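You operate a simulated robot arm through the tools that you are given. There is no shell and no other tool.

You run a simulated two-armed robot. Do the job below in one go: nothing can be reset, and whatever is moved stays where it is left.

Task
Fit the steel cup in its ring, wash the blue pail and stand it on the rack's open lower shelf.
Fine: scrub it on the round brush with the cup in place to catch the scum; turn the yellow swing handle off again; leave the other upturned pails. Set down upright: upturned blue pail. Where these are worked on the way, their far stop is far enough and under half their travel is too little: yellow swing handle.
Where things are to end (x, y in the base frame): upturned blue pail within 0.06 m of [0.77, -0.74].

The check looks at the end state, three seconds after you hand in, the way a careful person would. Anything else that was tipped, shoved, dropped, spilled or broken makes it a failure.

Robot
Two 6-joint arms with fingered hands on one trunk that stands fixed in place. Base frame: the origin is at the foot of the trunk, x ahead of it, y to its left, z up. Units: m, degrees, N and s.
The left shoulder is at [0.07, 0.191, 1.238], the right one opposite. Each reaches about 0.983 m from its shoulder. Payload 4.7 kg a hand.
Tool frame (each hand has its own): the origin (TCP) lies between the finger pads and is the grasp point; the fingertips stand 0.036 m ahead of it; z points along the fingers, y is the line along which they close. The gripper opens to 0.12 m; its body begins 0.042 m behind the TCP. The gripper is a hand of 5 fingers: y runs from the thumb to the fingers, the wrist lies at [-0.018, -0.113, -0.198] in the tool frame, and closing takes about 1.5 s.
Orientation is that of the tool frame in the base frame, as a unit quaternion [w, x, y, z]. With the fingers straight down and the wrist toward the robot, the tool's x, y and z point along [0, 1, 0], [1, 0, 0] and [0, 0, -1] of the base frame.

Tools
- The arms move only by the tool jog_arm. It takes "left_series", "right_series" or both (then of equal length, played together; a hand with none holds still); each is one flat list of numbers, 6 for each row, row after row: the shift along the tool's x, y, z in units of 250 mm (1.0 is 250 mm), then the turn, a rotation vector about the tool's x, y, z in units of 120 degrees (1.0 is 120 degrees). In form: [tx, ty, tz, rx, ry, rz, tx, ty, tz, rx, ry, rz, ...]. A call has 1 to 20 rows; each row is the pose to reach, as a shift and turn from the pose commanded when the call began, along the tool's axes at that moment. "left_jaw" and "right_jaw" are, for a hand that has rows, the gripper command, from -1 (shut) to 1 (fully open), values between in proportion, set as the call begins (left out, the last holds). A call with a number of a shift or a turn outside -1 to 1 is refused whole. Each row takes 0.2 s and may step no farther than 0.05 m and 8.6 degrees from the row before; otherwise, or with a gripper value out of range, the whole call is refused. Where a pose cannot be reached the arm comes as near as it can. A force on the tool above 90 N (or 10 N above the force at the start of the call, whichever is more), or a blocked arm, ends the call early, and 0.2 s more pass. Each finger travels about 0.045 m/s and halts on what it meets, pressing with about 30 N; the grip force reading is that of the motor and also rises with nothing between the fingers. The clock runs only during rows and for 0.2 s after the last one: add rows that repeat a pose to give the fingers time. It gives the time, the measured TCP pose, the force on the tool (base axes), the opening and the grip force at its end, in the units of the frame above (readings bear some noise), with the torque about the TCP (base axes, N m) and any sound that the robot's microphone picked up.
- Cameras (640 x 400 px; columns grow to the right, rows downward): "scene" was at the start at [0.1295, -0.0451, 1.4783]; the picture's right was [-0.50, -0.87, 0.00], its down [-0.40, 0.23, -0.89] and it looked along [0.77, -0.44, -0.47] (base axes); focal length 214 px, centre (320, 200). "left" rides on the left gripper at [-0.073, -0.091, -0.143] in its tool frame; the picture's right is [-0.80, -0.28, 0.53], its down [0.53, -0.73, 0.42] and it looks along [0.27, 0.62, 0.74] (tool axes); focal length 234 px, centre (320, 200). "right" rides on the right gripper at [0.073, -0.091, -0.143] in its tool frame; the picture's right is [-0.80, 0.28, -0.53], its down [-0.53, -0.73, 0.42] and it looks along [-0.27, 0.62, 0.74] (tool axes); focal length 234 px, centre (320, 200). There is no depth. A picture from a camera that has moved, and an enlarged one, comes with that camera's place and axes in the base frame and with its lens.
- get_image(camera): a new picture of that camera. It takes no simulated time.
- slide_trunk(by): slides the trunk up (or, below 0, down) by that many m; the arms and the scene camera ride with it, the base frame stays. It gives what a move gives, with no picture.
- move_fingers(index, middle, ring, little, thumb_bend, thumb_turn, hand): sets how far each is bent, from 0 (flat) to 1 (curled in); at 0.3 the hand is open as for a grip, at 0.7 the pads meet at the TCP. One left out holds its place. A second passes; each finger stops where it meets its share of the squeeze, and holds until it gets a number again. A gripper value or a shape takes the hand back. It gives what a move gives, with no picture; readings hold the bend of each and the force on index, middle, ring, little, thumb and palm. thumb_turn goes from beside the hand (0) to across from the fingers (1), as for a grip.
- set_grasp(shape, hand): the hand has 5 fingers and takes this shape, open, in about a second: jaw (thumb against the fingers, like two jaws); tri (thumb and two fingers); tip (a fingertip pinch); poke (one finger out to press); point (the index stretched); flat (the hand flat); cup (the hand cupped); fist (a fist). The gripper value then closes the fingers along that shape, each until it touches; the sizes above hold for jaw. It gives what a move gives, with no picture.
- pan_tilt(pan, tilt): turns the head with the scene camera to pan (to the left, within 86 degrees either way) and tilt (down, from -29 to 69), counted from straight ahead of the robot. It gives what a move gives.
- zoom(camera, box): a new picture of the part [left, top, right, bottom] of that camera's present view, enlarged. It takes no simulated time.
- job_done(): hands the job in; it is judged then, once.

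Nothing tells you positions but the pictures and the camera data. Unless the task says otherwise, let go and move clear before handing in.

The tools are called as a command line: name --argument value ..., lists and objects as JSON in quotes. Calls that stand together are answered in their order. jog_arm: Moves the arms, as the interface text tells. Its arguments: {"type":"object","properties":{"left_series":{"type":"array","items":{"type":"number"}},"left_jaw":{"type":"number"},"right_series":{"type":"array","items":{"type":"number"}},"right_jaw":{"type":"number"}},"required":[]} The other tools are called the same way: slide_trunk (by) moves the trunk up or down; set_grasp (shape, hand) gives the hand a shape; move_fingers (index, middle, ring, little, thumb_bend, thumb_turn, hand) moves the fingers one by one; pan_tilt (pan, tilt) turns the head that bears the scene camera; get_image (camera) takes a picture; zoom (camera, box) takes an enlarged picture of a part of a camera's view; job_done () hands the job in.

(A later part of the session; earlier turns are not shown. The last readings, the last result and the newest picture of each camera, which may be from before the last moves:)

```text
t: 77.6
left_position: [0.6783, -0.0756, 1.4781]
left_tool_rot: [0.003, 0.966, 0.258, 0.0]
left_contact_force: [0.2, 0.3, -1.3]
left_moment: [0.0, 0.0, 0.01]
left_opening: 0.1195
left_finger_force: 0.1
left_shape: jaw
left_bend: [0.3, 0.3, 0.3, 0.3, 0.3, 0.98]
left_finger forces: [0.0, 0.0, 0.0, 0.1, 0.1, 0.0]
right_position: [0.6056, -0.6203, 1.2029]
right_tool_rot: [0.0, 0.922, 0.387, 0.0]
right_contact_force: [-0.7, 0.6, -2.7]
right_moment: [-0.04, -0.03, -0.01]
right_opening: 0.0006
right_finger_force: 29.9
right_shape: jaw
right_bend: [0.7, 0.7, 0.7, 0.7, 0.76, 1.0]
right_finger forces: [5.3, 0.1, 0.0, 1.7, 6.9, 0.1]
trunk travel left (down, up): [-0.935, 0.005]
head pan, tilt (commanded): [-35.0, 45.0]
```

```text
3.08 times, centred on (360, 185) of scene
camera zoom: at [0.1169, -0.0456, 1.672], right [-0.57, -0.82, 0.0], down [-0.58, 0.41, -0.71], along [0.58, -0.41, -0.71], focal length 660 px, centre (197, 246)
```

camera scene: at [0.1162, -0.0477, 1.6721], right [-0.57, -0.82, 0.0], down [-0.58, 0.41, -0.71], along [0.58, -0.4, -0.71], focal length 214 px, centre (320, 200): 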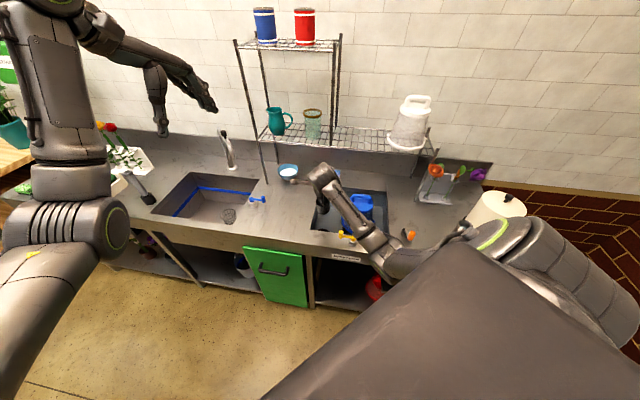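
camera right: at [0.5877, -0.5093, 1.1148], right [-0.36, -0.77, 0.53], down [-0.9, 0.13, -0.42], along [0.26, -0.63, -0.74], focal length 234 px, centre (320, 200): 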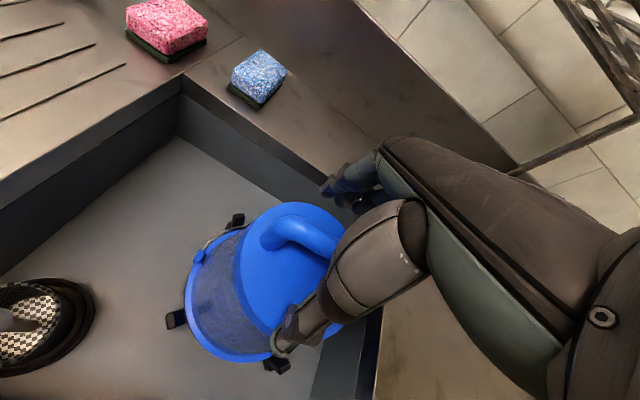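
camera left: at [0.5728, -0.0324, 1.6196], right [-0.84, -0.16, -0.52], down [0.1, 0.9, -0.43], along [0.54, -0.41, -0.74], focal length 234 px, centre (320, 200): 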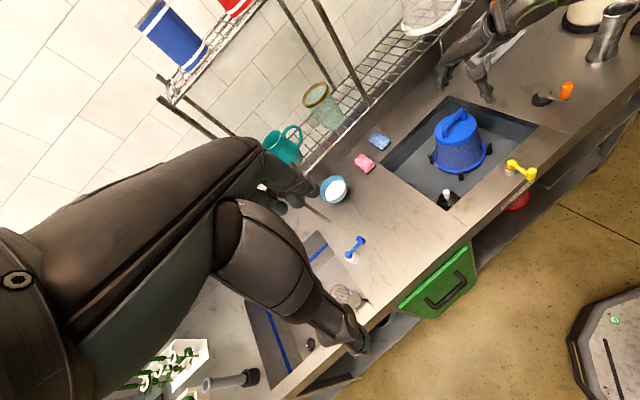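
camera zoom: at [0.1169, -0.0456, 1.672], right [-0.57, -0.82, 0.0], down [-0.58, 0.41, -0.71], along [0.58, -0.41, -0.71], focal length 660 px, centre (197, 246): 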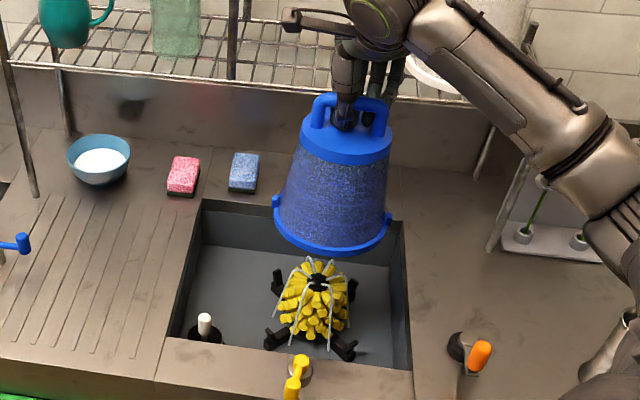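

Now the round brush is visible: yellow bristles with water arcing from its top. The pail goes over it, so I'll lower the pail back over the brush.

jog_arm --right_series '[0, 0, 0.16, 0, 0, 0, 0, 0, 0.32, 0, 0, 0, 0, 0, 0.48, 0, 0, 0, 0, 0, 0.64, 0, 0, 0, 0, 0, 0.76, 0, 0, 0, 0, 0, 0.85, 0, 0, 0]'

zoom --camera "left" --box '[400, 60, 540, 190]'

zoom --camera "scene" --box '[300, 150, 420, 250]'

```text
t: 79.0
left_position: [0.6786, -0.0765, 1.4775]
left_tool_rot: [0.001, 0.966, 0.258, -0.001]
left_contact_force: [0.0, -0.5, 0.2]
left_moment: [0.02, 0.02, 0.0]
left_opening: 0.1199
left_finger_force: 0.0
left_shape: jaw
left_bend: [0.3, 0.3, 0.3, 0.3, 0.3, 0.98]
left_finger forces: [0.0, 0.1, 0.1, 0.1, 0.0, 0.1]
right_position: [0.6061, -0.6217, 0.9887]
right_tool_rot: [0.0, 0.922, 0.386, 0.0]
right_contact_force: [0.0, 0.7, -2.0]
right_moment: [0.0, -0.05, 0.0]
right_opening: 0.0005
right_finger_force: 29.7
right_shape: jaw
right_bend: [0.7, 0.7, 0.7, 0.7, 0.76, 1.0]
right_finger forces: [5.0, 0.1, 0.0, 1.6, 6.7, 0.1]
trunk travel left (down, up): [-0.935, 0.005]
head pan, tilt (commanded): [-35.0, 45.0]
```

```text
3.08 times, centred on (470, 125) of left
camera zoom: at [0.5726, -0.0332, 1.6197], right [-0.84, -0.16, -0.52], down [0.1, 0.9, -0.43], along [0.54, -0.41, -0.74], focal length 720 px, centre (-142, 431)
```

zoom: 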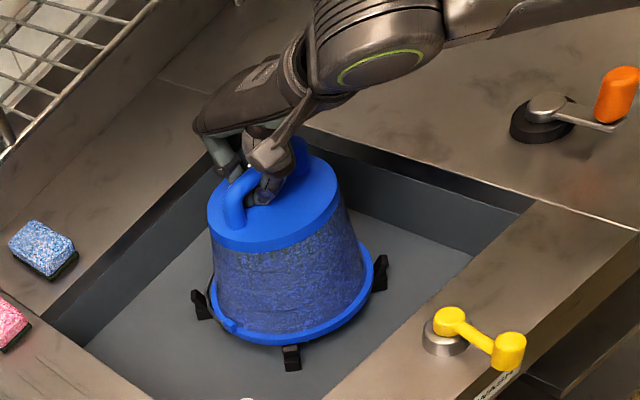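

```text
4.00 times, centred on (360, 200) of scene
camera zoom: at [0.1178, -0.0464, 1.6721], right [-0.57, -0.82, 0.0], down [-0.58, 0.41, -0.71], along [0.58, -0.41, -0.71], focal length 858 px, centre (160, 200)
```

zoom: 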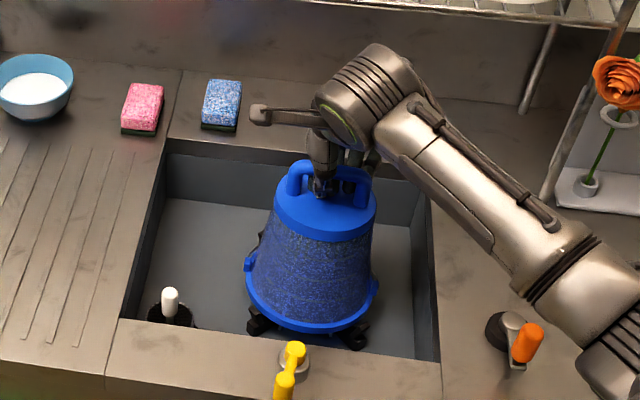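

The pail is back over the brush with the water on and the cup in place. I'll scrub: twist back and forth and stroke up and down.

jog_arm --right_series '[0, -0.0059, 0.02, 0, 0, -0.0667, 0, -0.0117, 0.03, 0, 0, -0.1333, -0.0037, -0.0172, 0.03, 0, 0, -0.2, 0, -0.0117, 0.03, 0, 0, -0.1333, 0, -0.0059, 0.03, 0, 0, -0.0667, 0, 0, 0.03, 0, 0, 0, 0, 0.0059, 0.03, 0, 0, 0.0667, 0, 0.0117, 0.03, 0, 0, 0.1333, -0.0037, 0.0172, 0.03, 0, 0, 0.2, 0, 0.0117, 0.03, 0, 0, 0.1333, 0, 0.0059, 0.03, 0, 0, 0.0667, 0, 0, 0, 0, 0, 0, 0, 0, -0.16, 0, 0, 0, 0, 0, -0.32, 0, 0, 0, 0, 0, -0.16, 0, 0, 0, 0, 0, 0, 0, 0, 0, 0, 0, -0.16, 0, 0, 0, 0, 0, -0.32, 0, 0, 0, 0, 0, -0.16, 0, 0, 0, 0, 0, 0, 0, 0, 0]'

zoom --camera "left" --box '[400, 60, 540, 190]'

zoom --camera "left" --box '[435, 125, 490, 185]'

```text
t: 83.2
left_position: [0.6789, -0.0773, 1.4779]
left_tool_rot: [0.001, 0.966, 0.258, -0.001]
left_contact_force: [-0.4, -0.1, 0.2]
left_moment: [0.01, 0.02, 0.0]
left_opening: 0.12
left_finger_force: 0.0
left_shape: jaw
left_bend: [0.3, 0.3, 0.3, 0.3, 0.3, 0.98]
left_finger forces: [0.1, 0.1, 0.0, 0.1, 0.0, 0.1]
right_position: [0.606, -0.6236, 0.9896]
right_tool_rot: [0.0, 0.923, 0.386, 0.0]
right_contact_force: [-0.2, -1.0, -2.7]
right_moment: [0.0, 0.01, -0.01]
right_opening: 0.0007
right_finger_force: 30.1
right_shape: jaw
right_bend: [0.7, 0.7, 0.7, 0.7, 0.76, 1.0]
right_finger forces: [5.3, 0.1, 0.0, 1.5, 6.7, 0.0]
trunk travel left (down, up): [-0.935, 0.005]
head pan, tilt (commanded): [-35.0, 45.0]
```

```text
3.08 times, centred on (470, 125) of left
camera zoom: at [0.5729, -0.0337, 1.6196], right [-0.84, -0.16, -0.52], down [0.1, 0.9, -0.43], along [0.54, -0.41, -0.74], focal length 720 px, centre (-142, 431)
```

zoom: 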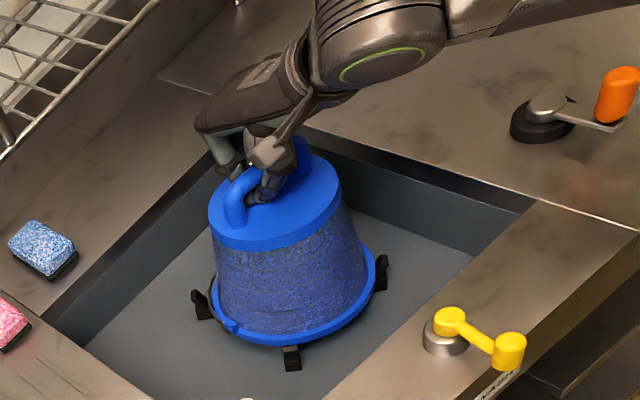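

```text
6.67 times, centred on (462, 155) of left
camera zoom: at [0.5729, -0.0337, 1.6196], right [-0.84, -0.16, -0.52], down [0.1, 0.9, -0.43], along [0.54, -0.41, -0.74], focal length 1561 px, centre (-630, 500)
```

zoom: 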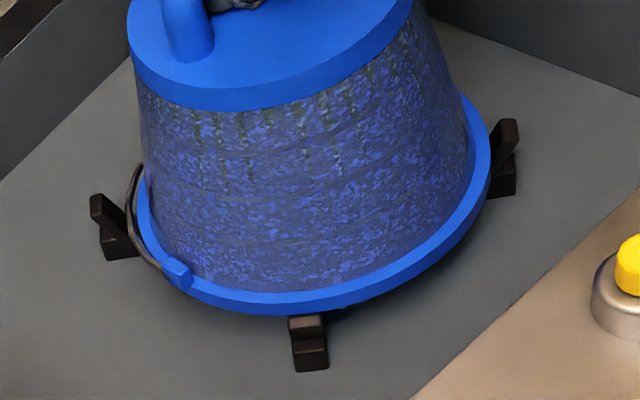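

No visible change yet; it may need to be fully seated and worked longer. I'll lower until it seats and twist repeatedly there.

jog_arm --right_series '[0, 0, 0.03, 0, 0, 0, 0, 0, 0.06, 0, 0, 0, 0, 0, 0.08, 0, 0, 0]'

zoom --camera "left" --box '[435, 125, 490, 185]'

```text
t: 84.0
left_position: [0.6774, -0.0745, 1.4786]
left_tool_rot: [0.001, 0.966, 0.258, -0.001]
left_contact_force: [0.9, -0.6, -0.4]
left_moment: [-0.04, 0.01, 0.0]
left_opening: 0.1199
left_finger_force: 0.1
left_shape: jaw
left_bend: [0.3, 0.3, 0.3, 0.3, 0.3, 0.98]
left_finger forces: [0.0, 0.0, 0.0, 0.1, 0.0, 0.0]
right_position: [0.6058, -0.6202, 0.9702]
right_tool_rot: [0.001, 0.922, 0.387, 0.0]
right_contact_force: [0.0, 1.7, 3.1]
right_moment: [-0.07, -0.02, -0.03]
right_opening: 0.0005
right_finger_force: 29.9
right_shape: jaw
right_bend: [0.7, 0.7, 0.7, 0.7, 0.76, 1.0]
right_finger forces: [3.7, 0.1, 0.0, 1.4, 6.5, 0.1]
trunk travel left (down, up): [-0.935, 0.005]
head pan, tilt (commanded): [-35.0, 45.0]
```

```text
6.67 times, centred on (462, 155) of left
camera zoom: at [0.5707, -0.0309, 1.6205], right [-0.84, -0.16, -0.53], down [0.1, 0.9, -0.43], along [0.54, -0.41, -0.74], focal length 1561 px, centre (-630, 500)
```

zoom: 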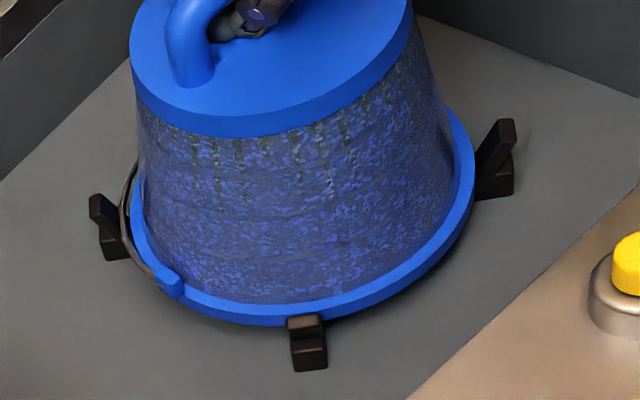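

It is seated now (+3 N). I'll twist it back and forth in place on the brush.

jog_arm --right_series '[0, -0.0059, 0, 0, 0, -0.0667, 0, -0.0117, 0, 0, 0, -0.1333, -0.0037, -0.0172, 0, 0, 0, -0.2, 0, -0.0117, 0, 0, 0, -0.1333, 0, -0.0059, 0, 0, 0, -0.0667, 0, 0, 0, 0, 0, 0, 0, 0.0059, 0, 0, 0, 0.0667, 0, 0.0117, 0, 0, 0, 0.1333, -0.0037, 0.0172, 0, 0, 0, 0.2, 0, 0.0117, 0, 0, 0, 0.1333, 0, 0.0059, 0, 0, 0, 0.0667, 0, 0, 0, 0, 0, 0, 0, -0.0059, 0, 0, 0, -0.0667, 0, -0.0117, 0, 0, 0, -0.1333, -0.0037, -0.0172, 0, 0, 0, -0.2, 0, -0.0117, 0, 0, 0, -0.1333, 0, -0.0059, 0, 0, 0, -0.0667, 0, 0, 0, 0, 0, 0, 0, 0.0059, 0, 0, 0, 0.0667, 0, 0.0117, 0, 0, 0, 0.1333]'

zoom --camera "left" --box '[435, 125, 490, 185]'

zoom --camera "scene" --box '[300, 150, 420, 250]'

```text
t: 88.2
left_position: [0.6801, -0.0765, 1.4783]
left_tool_rot: [0.002, 0.966, 0.259, 0.0]
left_contact_force: [0.1, -0.8, 0.5]
left_moment: [-0.02, 0.05, 0.0]
left_opening: 0.1196
left_finger_force: 0.1
left_shape: jaw
left_bend: [0.3, 0.3, 0.3, 0.3, 0.3, 0.98]
left_finger forces: [0.0, 0.0, 0.0, 0.0, 0.1, 0.0]
right_position: [0.6097, -0.6233, 0.9704]
right_tool_rot: [0.001, 0.967, 0.253, 0.0]
right_contact_force: [0.0, 1.5, -0.7]
right_moment: [-0.04, -0.05, 0.0]
right_opening: 0.0006
right_finger_force: 30.1
right_shape: jaw
right_bend: [0.7, 0.7, 0.7, 0.7, 0.76, 1.0]
right_finger forces: [5.0, 0.1, 0.0, 1.7, 7.0, 0.1]
trunk travel left (down, up): [-0.935, 0.005]
head pan, tilt (commanded): [-35.0, 45.0]
```

```text
6.67 times, centred on (462, 155) of left
camera zoom: at [0.5732, -0.0326, 1.6194], right [-0.84, -0.16, -0.52], down [0.1, 0.9, -0.43], along [0.54, -0.41, -0.74], focal length 1561 px, centre (-630, 500)
```

zoom: 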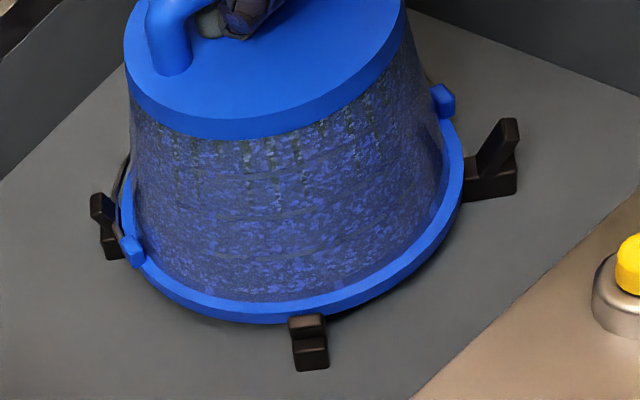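

```text
4.00 times, centred on (360, 200) of scene
camera zoom: at [0.1184, -0.0458, 1.672], right [-0.57, -0.82, 0.0], down [-0.58, 0.41, -0.71], along [0.58, -0.41, -0.71], focal length 858 px, centre (160, 200)
```

zoom: 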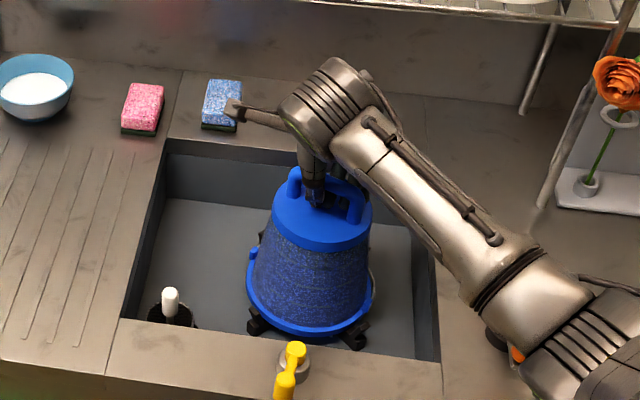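

jog_arm --right_series '[0, -0.0059, 0, 0, 0, -0.0667, 0, -0.0117, 0, 0, 0, -0.1333]'

zoom --camera "left" --box '[435, 125, 490, 185]'

zoom --camera "scene" --box '[350, 190, 400, 240]'

```text
t: 88.8
left_position: [0.6781, -0.0769, 1.4784]
left_tool_rot: [0.002, 0.966, 0.258, 0.0]
left_contact_force: [-0.5, 0.0, 0.4]
left_moment: [-0.03, -0.04, 0.0]
left_opening: 0.1194
left_finger_force: 0.1
left_shape: jaw
left_bend: [0.3, 0.3, 0.3, 0.3, 0.3, 0.98]
left_finger forces: [0.0, 0.0, 0.0, 0.0, 0.1, 0.0]
right_position: [0.6058, -0.6212, 0.9688]
right_tool_rot: [0.0, 0.922, 0.388, -0.001]
right_contact_force: [-0.4, -0.7, 0.6]
right_moment: [-0.04, 0.0, 0.01]
right_opening: 0.0006
right_finger_force: 30.0
right_shape: jaw
right_bend: [0.7, 0.7, 0.7, 0.7, 0.76, 1.0]
right_finger forces: [5.8, 0.0, 0.1, 1.6, 6.9, 0.1]
trunk travel left (down, up): [-0.935, 0.005]
head pan, tilt (commanded): [-35.0, 45.0]
```

```text
6.67 times, centred on (462, 155) of left
camera zoom: at [0.5716, -0.0334, 1.6201], right [-0.84, -0.16, -0.52], down [0.1, 0.9, -0.43], along [0.54, -0.41, -0.74], focal length 1561 px, centre (-630, 500)
```

zoom: 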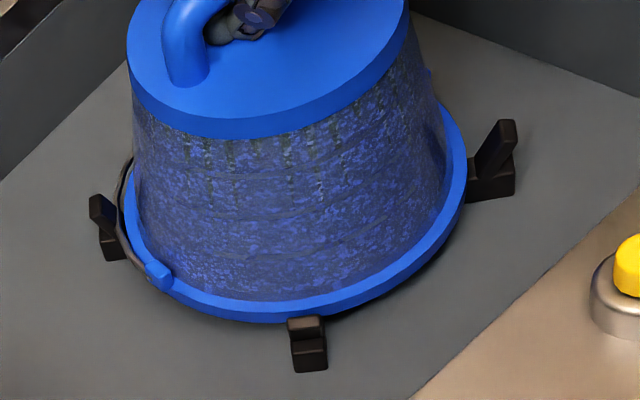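

```text
8.00 times, centred on (375, 215) of scene
camera zoom: at [0.1168, -0.0466, 1.6721], right [-0.57, -0.82, 0.0], down [-0.58, 0.41, -0.71], along [0.58, -0.41, -0.71], focal length 1716 px, centre (-120, 80)
```

zoom: 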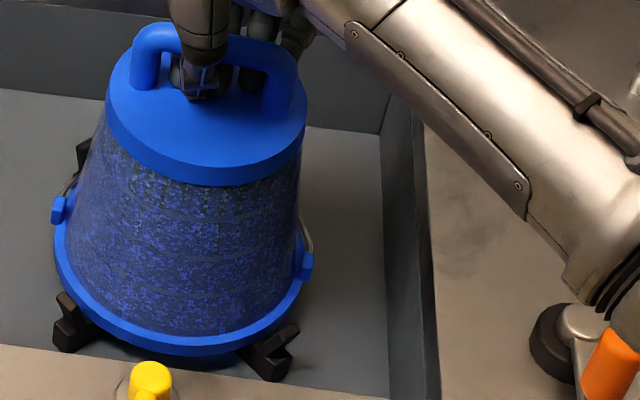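

Not obviously cleaner yet. I'll do longer up-and-down strokes with twisting over the brush.

jog_arm --right_series '[0, -0.0059, -0.19, 0, 0, -0.0667, 0, -0.0117, -0.38, 0, 0, -0.1333, 0, -0.0059, -0.19, 0, 0, -0.0667, 0, 0, 0, 0, 0, 0, 0, 0.0059, -0.19, 0, 0, 0.0667, 0, 0.0117, -0.38, 0, 0, 0.1333, 0, 0.0059, -0.19, 0, 0, 0.0667, 0, 0, 0, 0, 0, 0, 0, -0.0059, -0.19, 0, 0, -0.0667, 0, -0.0117, -0.38, 0, 0, -0.1333, 0, -0.0059, -0.19, 0, 0, -0.0667, 0, 0, 0, 0, 0, 0, 0, 0.0059, -0.19, 0, 0, 0.0667, 0, 0.0117, -0.38, 0, 0, 0.1333, 0, 0.0059, -0.19, 0, 0, 0.0667, 0, 0, 0, 0, 0, 0, 0, -0.0059, -0.19, 0, 0, -0.0667, 0, -0.0117, -0.38, 0, 0, -0.1333, 0, -0.0059, -0.19, 0, 0, -0.0667, 0, 0, 0, 0, 0, 0]'

zoom --camera "left" --box '[435, 125, 490, 185]'

zoom --camera "scene" --box '[350, 190, 400, 240]'

```text
t: 93.0
left_position: [0.6798, -0.0748, 1.4787]
left_tool_rot: [0.003, 0.966, 0.258, -0.002]
left_contact_force: [0.6, 0.1, -0.4]
left_moment: [-0.02, -0.01, -0.01]
left_opening: 0.1198
left_finger_force: 0.0
left_shape: jaw
left_bend: [0.3, 0.3, 0.3, 0.3, 0.3, 0.98]
left_finger forces: [0.1, 0.0, 0.2, 0.1, 0.0, 0.0]
right_position: [0.6067, -0.6193, 0.9691]
right_tool_rot: [0.0, 0.922, 0.387, 0.001]
right_contact_force: [0.0, 1.3, 0.9]
right_moment: [-0.07, -0.13, 0.02]
right_opening: 0.0013
right_finger_force: 30.5
right_shape: jaw
right_bend: [0.7, 0.7, 0.7, 0.7, 0.77, 1.0]
right_finger forces: [4.1, 0.0, 0.1, 2.4, 8.2, 0.0]
trunk travel left (down, up): [-0.935, 0.005]
head pan, tilt (commanded): [-35.0, 45.0]
```

```text
6.67 times, centred on (462, 155) of left
camera zoom: at [0.5726, -0.0311, 1.62], right [-0.84, -0.16, -0.52], down [0.1, 0.9, -0.43], along [0.54, -0.41, -0.74], focal length 1561 px, centre (-630, 500)
```

zoom: 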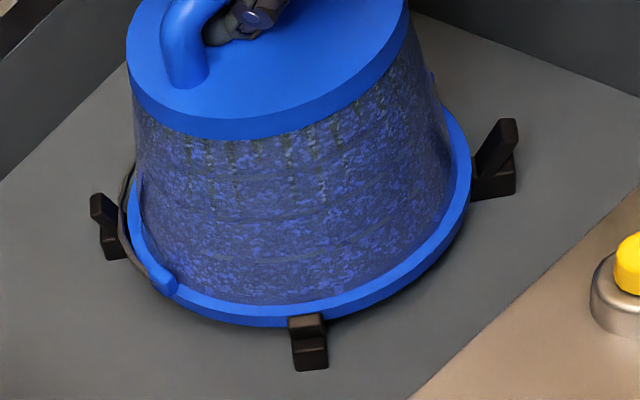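

```text
8.00 times, centred on (375, 215) of scene
camera zoom: at [0.1178, -0.0442, 1.6724], right [-0.57, -0.82, 0.0], down [-0.58, 0.4, -0.71], along [0.58, -0.41, -0.71], focal length 1716 px, centre (-120, 80)
```

zoom: 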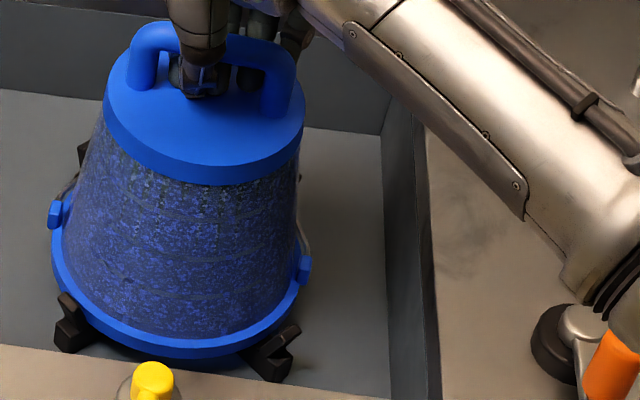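

I'll check the strainer cup for scum, which would show that washing is progressing.

zoom --camera "left" --box '[430, 180, 470, 215]'

zoom --camera "left" --box '[420, 90, 500, 160]'

zoom --camera "right" --box '[100, 200, 330, 360]'

```text
11.43 times, centred on (450, 198) of left
camera zoom: at [0.5726, -0.0311, 1.62], right [-0.84, -0.16, -0.52], down [0.1, 0.9, -0.43], along [0.54, -0.41, -0.74], focal length 2676 px, centre (-1166, 229)
```

zoom: 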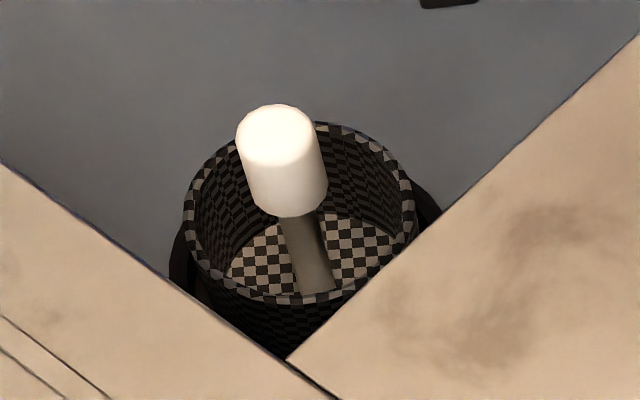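

```text
5.71 times, centred on (460, 125) of left
camera zoom: at [0.5726, -0.0311, 1.62], right [-0.84, -0.16, -0.52], down [0.1, 0.9, -0.43], along [0.54, -0.41, -0.74], focal length 1338 px, centre (-480, 629)
```

zoom: 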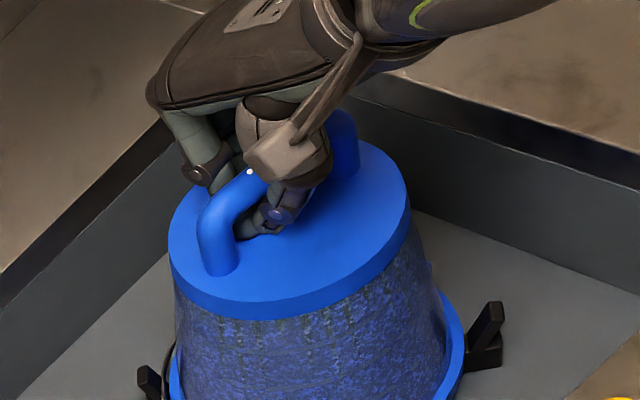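

```text
2.50 times, centred on (215, 280) of right
camera zoom: at [0.593, -0.5034, 1.1136], right [-0.37, -0.77, 0.53], down [-0.89, 0.13, -0.43], along [0.26, -0.63, -0.74], focal length 585 px, centre (582, 0)
```

zoom: 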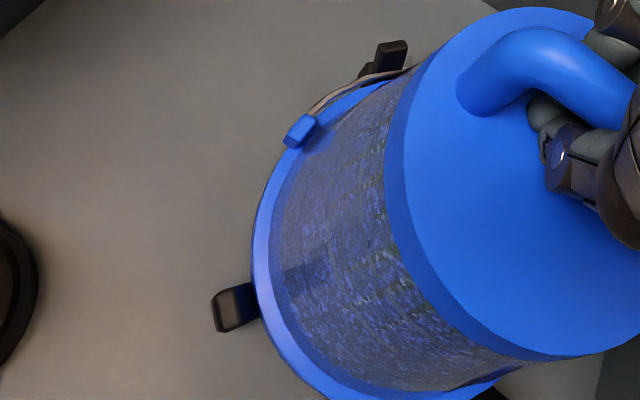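

zoom --camera "scene" --box '[300, 175, 420, 250]'

zoom --camera "left" --box '[420, 95, 500, 185]'

```text
5.33 times, centred on (360, 212) of scene
camera zoom: at [0.1178, -0.0442, 1.6724], right [-0.57, -0.82, 0.0], down [-0.58, 0.4, -0.71], along [0.58, -0.41, -0.71], focal length 1144 px, centre (107, 133)
```

zoom: 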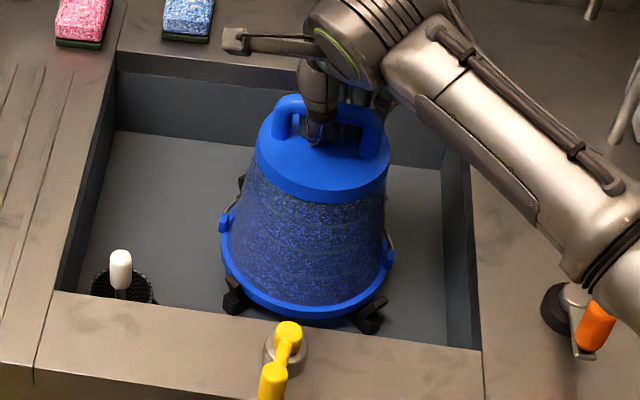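

```text
4.44 times, centred on (460, 140) of left
camera zoom: at [0.5726, -0.0311, 1.62], right [-0.84, -0.16, -0.52], down [0.1, 0.9, -0.43], along [0.54, -0.41, -0.74], focal length 1041 px, centre (-302, 467)
```

zoom: 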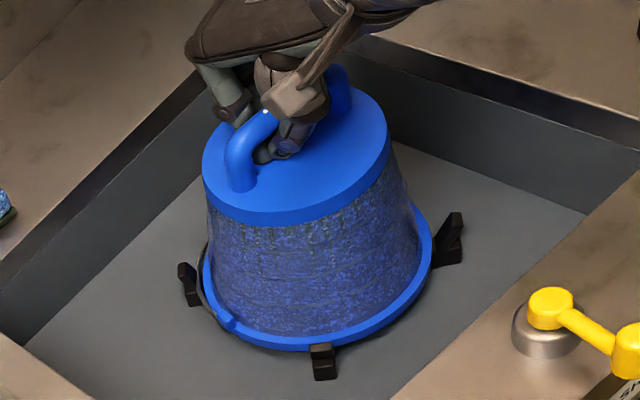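

Still no visible change. The bristles may need the pail's wall pressed against them, so I'll raise it just above the brackets and orbit it around the brush.

jog_arm --right_series '[0, 0, -0.14, 0, 0, 0, 0.08, 0, -0.14, 0, 0, 0, 0.08, 0, -0.14, 0, 0, 0]'

zoom --camera "left" --box '[420, 95, 500, 185]'

```text
t: 93.8
left_position: [0.6784, -0.0774, 1.4794]
left_tool_rot: [0.001, 0.966, 0.258, -0.002]
left_contact_force: [-0.1, 0.2, -0.1]
left_moment: [0.04, -0.03, -0.02]
left_opening: 0.1197
left_finger_force: 0.1
left_shape: jaw
left_bend: [0.3, 0.3, 0.3, 0.3, 0.3, 0.98]
left_finger forces: [0.0, 0.0, 0.1, 0.0, 0.2, 0.0]
right_position: [0.6209, -0.6058, 1.0029]
right_tool_rot: [0.0, 0.922, 0.387, 0.0]
right_contact_force: [0.4, 0.5, -2.2]
right_moment: [-0.03, -0.04, 0.0]
right_opening: 0.001
right_finger_force: 30.0
right_shape: jaw
right_bend: [0.7, 0.7, 0.7, 0.7, 0.77, 1.0]
right_finger forces: [5.7, 0.0, 0.0, 1.7, 6.9, 0.1]
trunk travel left (down, up): [-0.935, 0.005]
head pan, tilt (commanded): [-35.0, 45.0]
```

```text
4.44 times, centred on (460, 140) of left
camera zoom: at [0.5721, -0.0331, 1.6198], right [-0.84, -0.16, -0.52], down [0.1, 0.9, -0.43], along [0.54, -0.41, -0.74], focal length 1041 px, centre (-302, 467)
```

zoom: 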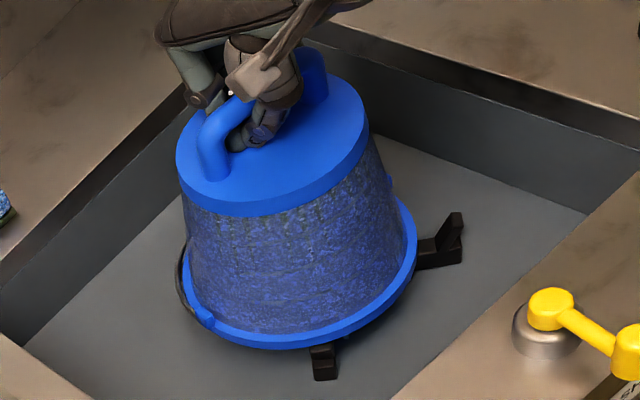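

No resistance, so the bristles are soft. I'll orbit it around the brush a couple of times and lower it again.

jog_arm --right_series '[-0.0234, 0.0566, 0, 0, 0, 0, -0.08, 0.08, 0, 0, 0, 0, -0.1366, 0.0566, 0, 0, 0, 0, -0.16, 0, 0, 0, 0, 0, -0.1366, -0.0566, 0, 0, 0, 0, -0.08, -0.08, 0, 0, 0, 0, -0.0234, -0.0566, 0, 0, 0, 0, 0, 0, 0, 0, 0, 0, -0.0234, 0.0566, 0, 0, 0, 0, -0.08, 0.08, 0, 0, 0, 0, -0.1366, 0.0566, 0, 0, 0, 0, -0.16, 0, 0, 0, 0, 0, -0.1366, -0.0566, 0, 0, 0, 0, -0.08, -0.08, 0, 0, 0, 0, -0.0234, -0.0566, 0, 0, 0, 0, 0, 0, 0, 0, 0, 0, -0.04, 0, 0, 0, 0, 0, -0.08, 0, 0, 0, 0, 0, -0.08, 0, 0.07, 0, 0, 0, -0.08, 0, 0.14, 0, 0, 0]'

zoom --camera "left" --box '[420, 95, 500, 185]'

zoom --camera "scene" --box '[300, 175, 420, 250]'

```text
t: 98.0
left_position: [0.6787, -0.0753, 1.4782]
left_tool_rot: [0.002, 0.966, 0.258, 0.0]
left_contact_force: [-0.2, 0.3, 1.0]
left_moment: [-0.03, -0.02, 0.04]
left_opening: 0.1199
left_finger_force: 0.1
left_shape: jaw
left_bend: [0.3, 0.3, 0.3, 0.3, 0.3, 0.98]
left_finger forces: [0.0, 0.1, 0.0, 0.0, 0.0, 0.1]
right_position: [0.6074, -0.6208, 0.969]
right_tool_rot: [0.001, 0.922, 0.387, 0.001]
right_contact_force: [0.2, 1.9, 1.1]
right_moment: [-0.1, -0.13, 0.01]
right_opening: 0.001
right_finger_force: 30.0
right_shape: jaw
right_bend: [0.7, 0.7, 0.7, 0.7, 0.77, 1.0]
right_finger forces: [4.4, 0.1, 0.1, 2.4, 8.7, 0.0]
trunk travel left (down, up): [-0.935, 0.005]
head pan, tilt (commanded): [-35.0, 45.0]
```

```text
4.44 times, centred on (460, 140) of left
camera zoom: at [0.5715, -0.0319, 1.6202], right [-0.84, -0.16, -0.52], down [0.1, 0.9, -0.43], along [0.54, -0.41, -0.74], focal length 1041 px, centre (-302, 467)
```

zoom: 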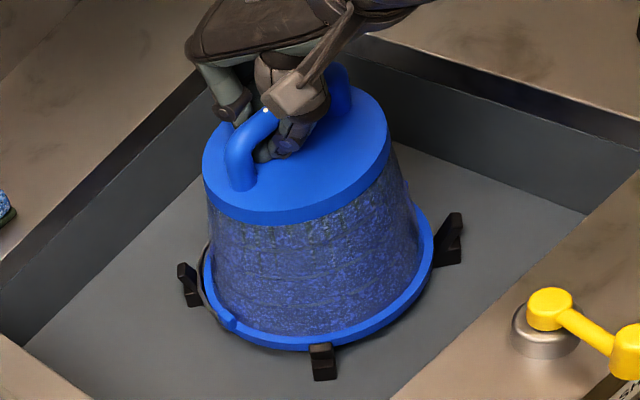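

```text
5.33 times, centred on (360, 212) of scene
camera zoom: at [0.1167, -0.0451, 1.6723], right [-0.57, -0.82, 0.0], down [-0.58, 0.41, -0.71], along [0.58, -0.41, -0.71], focal length 1144 px, centre (107, 133)
```

zoom: 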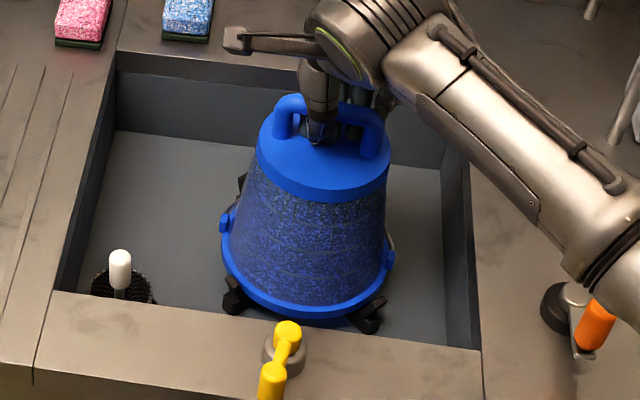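

zoom --camera "left" --box '[435, 125, 490, 185]'

zoom --camera "scene" --box '[350, 190, 400, 240]'

```text
6.67 times, centred on (462, 155) of left
camera zoom: at [0.5715, -0.0319, 1.6202], right [-0.84, -0.16, -0.52], down [0.1, 0.9, -0.43], along [0.54, -0.41, -0.74], focal length 1561 px, centre (-630, 500)
```

zoom: 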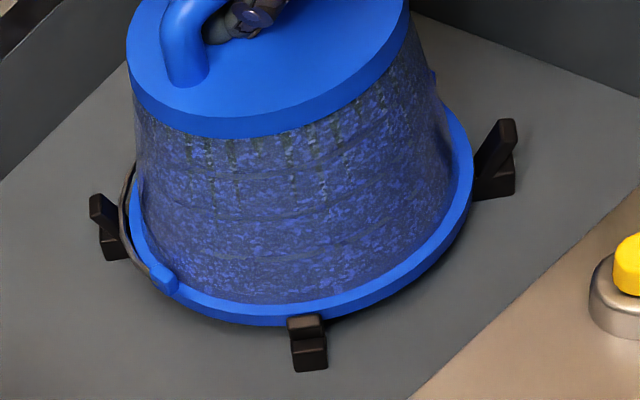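

```text
8.00 times, centred on (375, 215) of scene
camera zoom: at [0.1167, -0.0451, 1.6723], right [-0.57, -0.82, 0.0], down [-0.58, 0.41, -0.71], along [0.58, -0.41, -0.71], focal length 1716 px, centre (-120, 80)
```

zoom: 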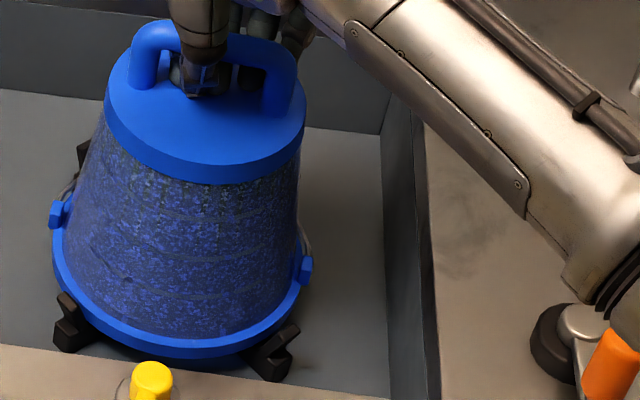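

zoom --camera "scene" --box '[380, 85, 450, 160]'

zoom --camera "left" --box '[390, 0, 480, 50]'

zoom --camera "left" --box '[490, 180, 550, 215]'

```text
5.33 times, centred on (415, 122) of scene
camera zoom: at [0.1167, -0.0451, 1.6723], right [-0.57, -0.82, 0.0], down [-0.58, 0.41, -0.71], along [0.58, -0.41, -0.71], focal length 1144 px, centre (-187, 613)
```

zoom: 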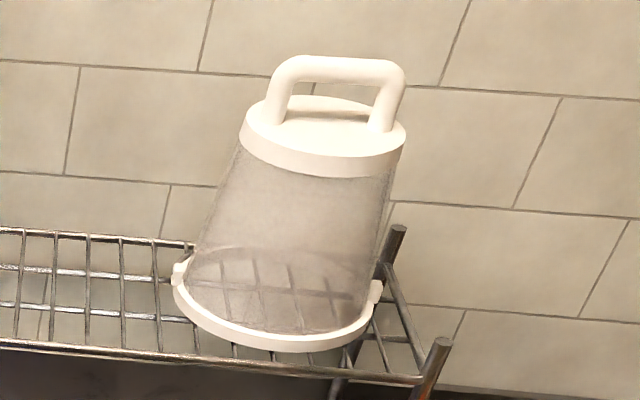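

```text
7.11 times, centred on (435, 25) of left
camera zoom: at [0.5715, -0.0319, 1.6202], right [-0.84, -0.16, -0.52], down [0.1, 0.9, -0.43], along [0.54, -0.41, -0.74], focal length 1665 px, centre (-498, 1444)
```

zoom: 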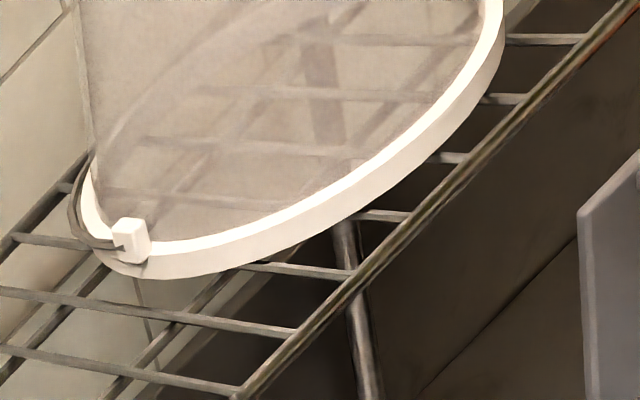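

```text
10.67 times, centred on (520, 198) of left
camera zoom: at [0.5715, -0.0319, 1.6202], right [-0.84, -0.16, -0.52], down [0.1, 0.9, -0.43], along [0.54, -0.41, -0.74], focal length 2498 px, centre (-1813, 227)
```

zoom: 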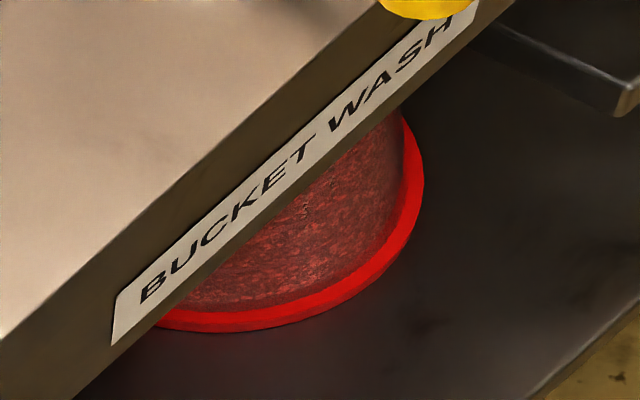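

The white pail's walls are clear, so the blue one's mottled film is the scum and it hasn't come off yet. I'll lift it and look at the brush again, to see whether it turns on its own.

jog_arm --right_series '[0, 0, -0.16, 0, 0, 0, 0, 0, -0.32, 0, 0, 0, 0, 0, -0.48, 0, 0, 0, 0, 0, -0.64, 0, 0, 0, 0, 0, -0.8, 0, 0, 0]'

zoom --camera "left" --box '[430, 110, 500, 180]'

zoom --camera "scene" --box '[340, 190, 400, 245]'

jog_arm --right_series '[0, 0, 0, 0, 0, 0, 0, 0, 0, 0, 0, 0]'

zoom --camera "left" --box '[430, 110, 500, 180]'

zoom --camera "scene" --box '[340, 190, 400, 245]'

```text
t: 99.2
left_position: [0.6793, -0.0765, 1.4791]
left_tool_rot: [0.002, 0.966, 0.258, 0.0]
left_contact_force: [0.0, 0.4, -0.3]
left_moment: [0.0, 0.02, -0.01]
left_opening: 0.1197
left_finger_force: 0.0
left_shape: jaw
left_bend: [0.3, 0.3, 0.3, 0.3, 0.3, 0.98]
left_finger forces: [0.0, 0.0, 0.0, 0.0, 0.0, 0.0]
right_position: [0.6049, -0.6205, 1.169]
right_tool_rot: [-0.001, 0.922, 0.387, 0.0]
right_contact_force: [-0.6, -0.3, -2.4]
right_moment: [0.0, -0.03, 0.0]
right_opening: 0.0013
right_finger_force: 29.0
right_shape: jaw
right_bend: [0.7, 0.7, 0.7, 0.7, 0.77, 1.0]
right_finger forces: [5.8, 0.1, 0.0, 1.6, 6.8, 0.0]
trunk travel left (down, up): [-0.935, 0.005]
head pan, tilt (commanded): [-35.0, 45.0]
```

```text
5.71 times, centred on (465, 145) of left
camera zoom: at [0.5717, -0.0323, 1.62], right [-0.84, -0.16, -0.52], down [0.1, 0.9, -0.43], along [0.54, -0.41, -0.74], focal length 1338 px, centre (-509, 514)
```

zoom: 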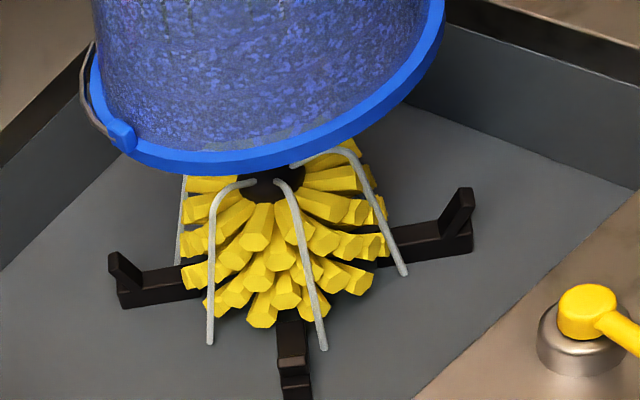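

```text
7.27 times, centred on (370, 218) of scene
camera zoom: at [0.1169, -0.0455, 1.6721], right [-0.57, -0.82, 0.0], down [-0.58, 0.41, -0.71], along [0.58, -0.41, -0.71], focal length 1560 px, centre (-44, 73)
```

zoom: 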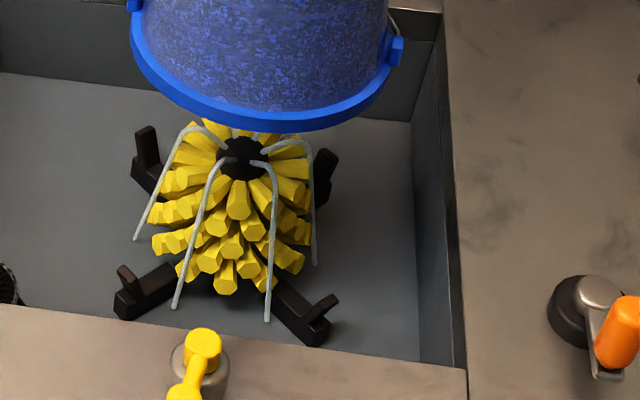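

```text
t: 99.8
left_position: [0.6773, -0.0762, 1.4783]
left_tool_rot: [0.002, 0.966, 0.258, 0.0]
left_contact_force: [0.6, -0.6, 0.1]
left_moment: [-0.01, 0.0, 0.0]
left_opening: 0.1197
left_finger_force: 0.2
left_shape: jaw
left_bend: [0.3, 0.3, 0.3, 0.3, 0.3, 0.98]
left_finger forces: [0.1, 0.0, 0.1, 0.1, 0.0, 0.1]
right_position: [0.6067, -0.6211, 1.1684]
right_tool_rot: [0.0, 0.922, 0.387, -0.001]
right_contact_force: [0.1, -0.1, -2.4]
right_moment: [0.03, -0.06, -0.02]
right_opening: 0.0012
right_finger_force: 30.2
right_shape: jaw
right_bend: [0.7, 0.7, 0.7, 0.7, 0.77, 1.0]
right_finger forces: [5.6, 0.1, 0.1, 1.6, 6.8, 0.0]
trunk travel left (down, up): [-0.935, 0.005]
head pan, tilt (commanded): [-35.0, 45.0]
```

```text
5.71 times, centred on (465, 145) of left
camera zoom: at [0.572, -0.0329, 1.6199], right [-0.84, -0.16, -0.52], down [0.1, 0.9, -0.43], along [0.54, -0.41, -0.74], focal length 1338 px, centre (-509, 514)
```

zoom: 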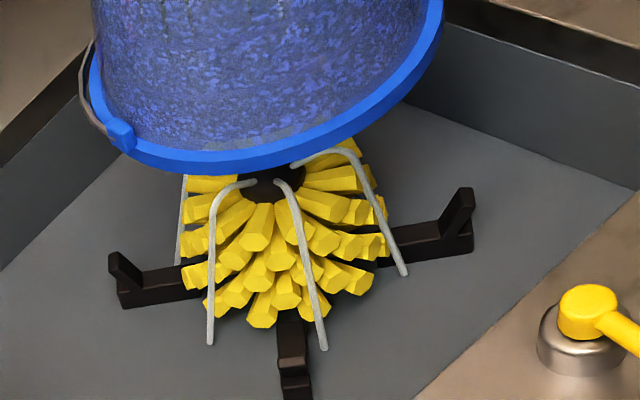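

```text
7.27 times, centred on (370, 218) of scene
camera zoom: at [0.1172, -0.0461, 1.6721], right [-0.57, -0.82, 0.0], down [-0.58, 0.41, -0.71], along [0.58, -0.41, -0.71], focal length 1560 px, centre (-44, 73)
```

zoom: 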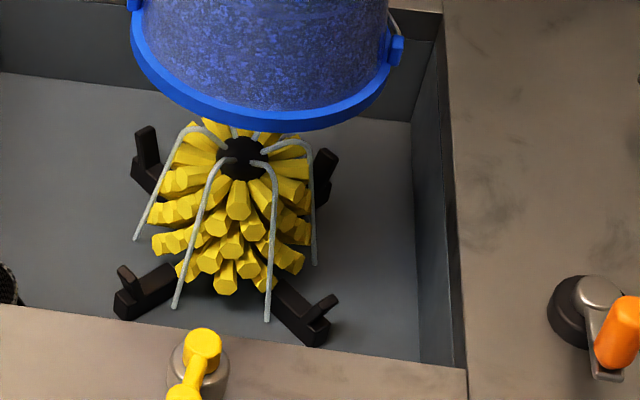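

The brush itself doesn't turn, so I must supply the motion. I'll lower the pail over it again and do larger twists.

jog_arm --right_series '[0, 0, 0.16, 0, 0, 0, 0, 0, 0.32, 0, 0, 0, 0, 0, 0.48, 0, 0, 0, 0, 0, 0.64, 0, 0, 0]'

jog_arm --right_series '[0, -0.006, 0, 0, 0, -0.0667, 0, -0.012, 0, 0, 0, -0.1333, -0.004, -0.017, 0, 0, 0, -0.2, -0.006, -0.022, 0, 0, 0, -0.2667, -0.01, -0.027, 0, 0, 0, -0.3333, -0.006, -0.022, 0, 0, 0, -0.2667, -0.004, -0.017, 0, 0, 0, -0.2, 0, -0.012, 0, 0, 0, -0.1333, 0, -0.006, 0, 0, 0, -0.0667, 0, 0, 0, 0, 0, 0, 0, 0.006, 0, 0, 0, 0.0667, 0, 0.012, 0, 0, 0, 0.1333, -0.004, 0.017, 0, 0, 0, 0.2, -0.006, 0.022, 0, 0, 0, 0.2667, -0.01, 0.027, 0, 0, 0, 0.3333, -0.006, 0.022, 0, 0, 0, 0.2667, -0.004, 0.017, 0, 0, 0, 0.2, 0, 0.012, 0, 0, 0, 0.1333, 0, 0.006, 0, 0, 0, 0.0667, 0, 0, 0, 0, 0, 0]'

zoom --camera "left" --box '[430, 110, 500, 180]'

zoom --camera "scene" --box '[340, 190, 400, 245]'

```text
t: 100.8
left_position: [0.6793, -0.0772, 1.4772]
left_tool_rot: [0.002, 0.966, 0.258, 0.0]
left_contact_force: [0.3, 0.4, 0.1]
left_moment: [-0.01, 0.02, 0.0]
left_opening: 0.12
left_finger_force: 0.1
left_shape: jaw
left_bend: [0.3, 0.3, 0.3, 0.3, 0.3, 0.98]
left_finger forces: [0.0, 0.1, 0.0, 0.0, 0.0, 0.0]
right_position: [0.6063, -0.6229, 1.0078]
right_tool_rot: [0.0, 0.922, 0.387, -0.001]
right_contact_force: [0.3, 0.2, -2.4]
right_moment: [0.01, -0.02, 0.02]
right_opening: 0.0012
right_finger_force: 30.0
right_shape: jaw
right_bend: [0.7, 0.7, 0.7, 0.7, 0.77, 1.0]
right_finger forces: [5.5, 0.0, 0.0, 1.7, 7.0, 0.1]
trunk travel left (down, up): [-0.935, 0.005]
head pan, tilt (commanded): [-35.0, 45.0]
```

```text
t: 105.0
left_position: [0.6779, -0.078, 1.4788]
left_tool_rot: [0.001, 0.966, 0.258, -0.001]
left_contact_force: [0.0, -0.7, 0.0]
left_moment: [0.03, -0.01, 0.01]
left_opening: 0.1199
left_finger_force: 0.1
left_shape: jaw
left_bend: [0.3, 0.3, 0.3, 0.3, 0.3, 0.98]
left_finger forces: [0.0, 0.1, 0.0, 0.1, 0.0, 0.0]
right_position: [0.6064, -0.6221, 1.0086]
right_tool_rot: [0.0, 0.922, 0.388, 0.0]
right_contact_force: [-0.3, 0.4, -3.1]
right_moment: [-0.01, -0.01, 0.01]
right_opening: 0.0011
right_finger_force: 30.3
right_shape: jaw
right_bend: [0.7, 0.7, 0.7, 0.7, 0.77, 1.0]
right_finger forces: [5.7, 0.0, 0.1, 1.7, 7.2, 0.1]
trunk travel left (down, up): [-0.935, 0.005]
head pan, tilt (commanded): [-35.0, 45.0]
```

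```text
5.71 times, centred on (465, 145) of left
camera zoom: at [0.5713, -0.0338, 1.6202], right [-0.84, -0.16, -0.53], down [0.1, 0.9, -0.43], along [0.54, -0.41, -0.74], focal length 1338 px, centre (-509, 514)
```

zoom: 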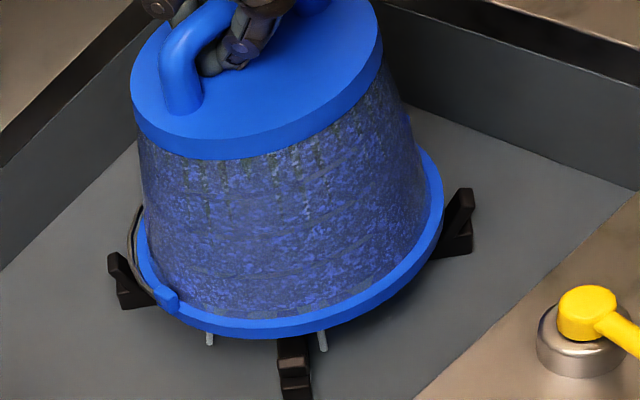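

```text
7.27 times, centred on (370, 218) of scene
camera zoom: at [0.1165, -0.0471, 1.6721], right [-0.57, -0.82, 0.0], down [-0.58, 0.41, -0.71], along [0.58, -0.41, -0.71], focal length 1560 px, centre (-44, 73)
```

zoom: 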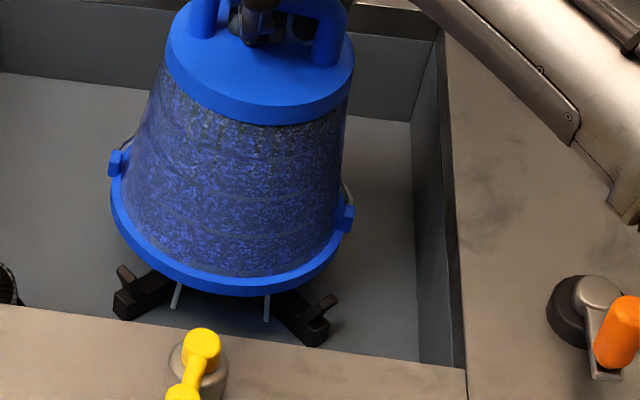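

Still no change. I'll seat it and press down with more force while twisting.

jog_arm --right_series '[0, 0, 0.08, 0, 0, 0, 0, 0, 0.16, 0, 0, 0, 0, 0, 0.185, 0, 0, 0]'

jog_arm --right_series '[0, 0, 0.02, 0, 0, 0]'

```text
t: 105.8
left_position: [0.6737, -0.0722, 1.4821]
left_tool_rot: [0.003, 0.966, 0.258, 0.001]
left_contact_force: [0.2, -0.2, 0.0]
left_moment: [0.0, 0.0, 0.02]
left_opening: 0.1199
left_finger_force: 0.2
left_shape: jaw
left_bend: [0.3, 0.3, 0.3, 0.3, 0.3, 0.98]
left_finger forces: [0.0, 0.0, 0.0, 0.0, 0.1, 0.1]
right_position: [0.6041, -0.6174, 0.9696]
right_tool_rot: [0.005, 0.922, 0.387, 0.003]
right_contact_force: [-4.6, 2.2, 24.5]
right_moment: [-0.22, -0.4, -0.06]
right_opening: 0.0013
right_finger_force: 30.5
right_shape: jaw
right_bend: [0.7, 0.7, 0.7, 0.7, 0.77, 1.0]
right_finger forces: [44.0, 0.0, 0.0, 1.5, 14.3, 0.1]
trunk travel left (down, up): [-0.935, 0.005]
head pan, tilt (commanded): [-35.0, 45.0]
```

```text
t: 106.2
left_position: [0.6703, -0.07, 1.4834]
left_tool_rot: [0.006, 0.966, 0.257, 0.001]
left_contact_force: [0.3, 0.0, 0.5]
left_moment: [0.01, -0.02, -0.02]
left_opening: 0.12
left_finger_force: 0.0
left_shape: jaw
left_bend: [0.3, 0.3, 0.3, 0.3, 0.3, 0.98]
left_finger forces: [0.1, 0.1, 0.0, 0.1, 0.0, 0.0]
right_position: [0.6038, -0.6171, 0.9679]
right_tool_rot: [0.008, 0.922, 0.388, 0.004]
right_contact_force: [-4.9, 1.0, 46.2]
right_moment: [-0.21, -0.69, -0.16]
right_opening: 0.0022
right_finger_force: 30.1
right_shape: jaw
right_bend: [0.7, 0.7, 0.7, 0.7, 0.77, 1.0]
right_finger forces: [63.2, 0.1, 0.0, 1.0, 15.3, 0.0]
trunk travel left (down, up): [-0.935, 0.005]
head pan, tilt (commanded): [-35.0, 45.0]
```

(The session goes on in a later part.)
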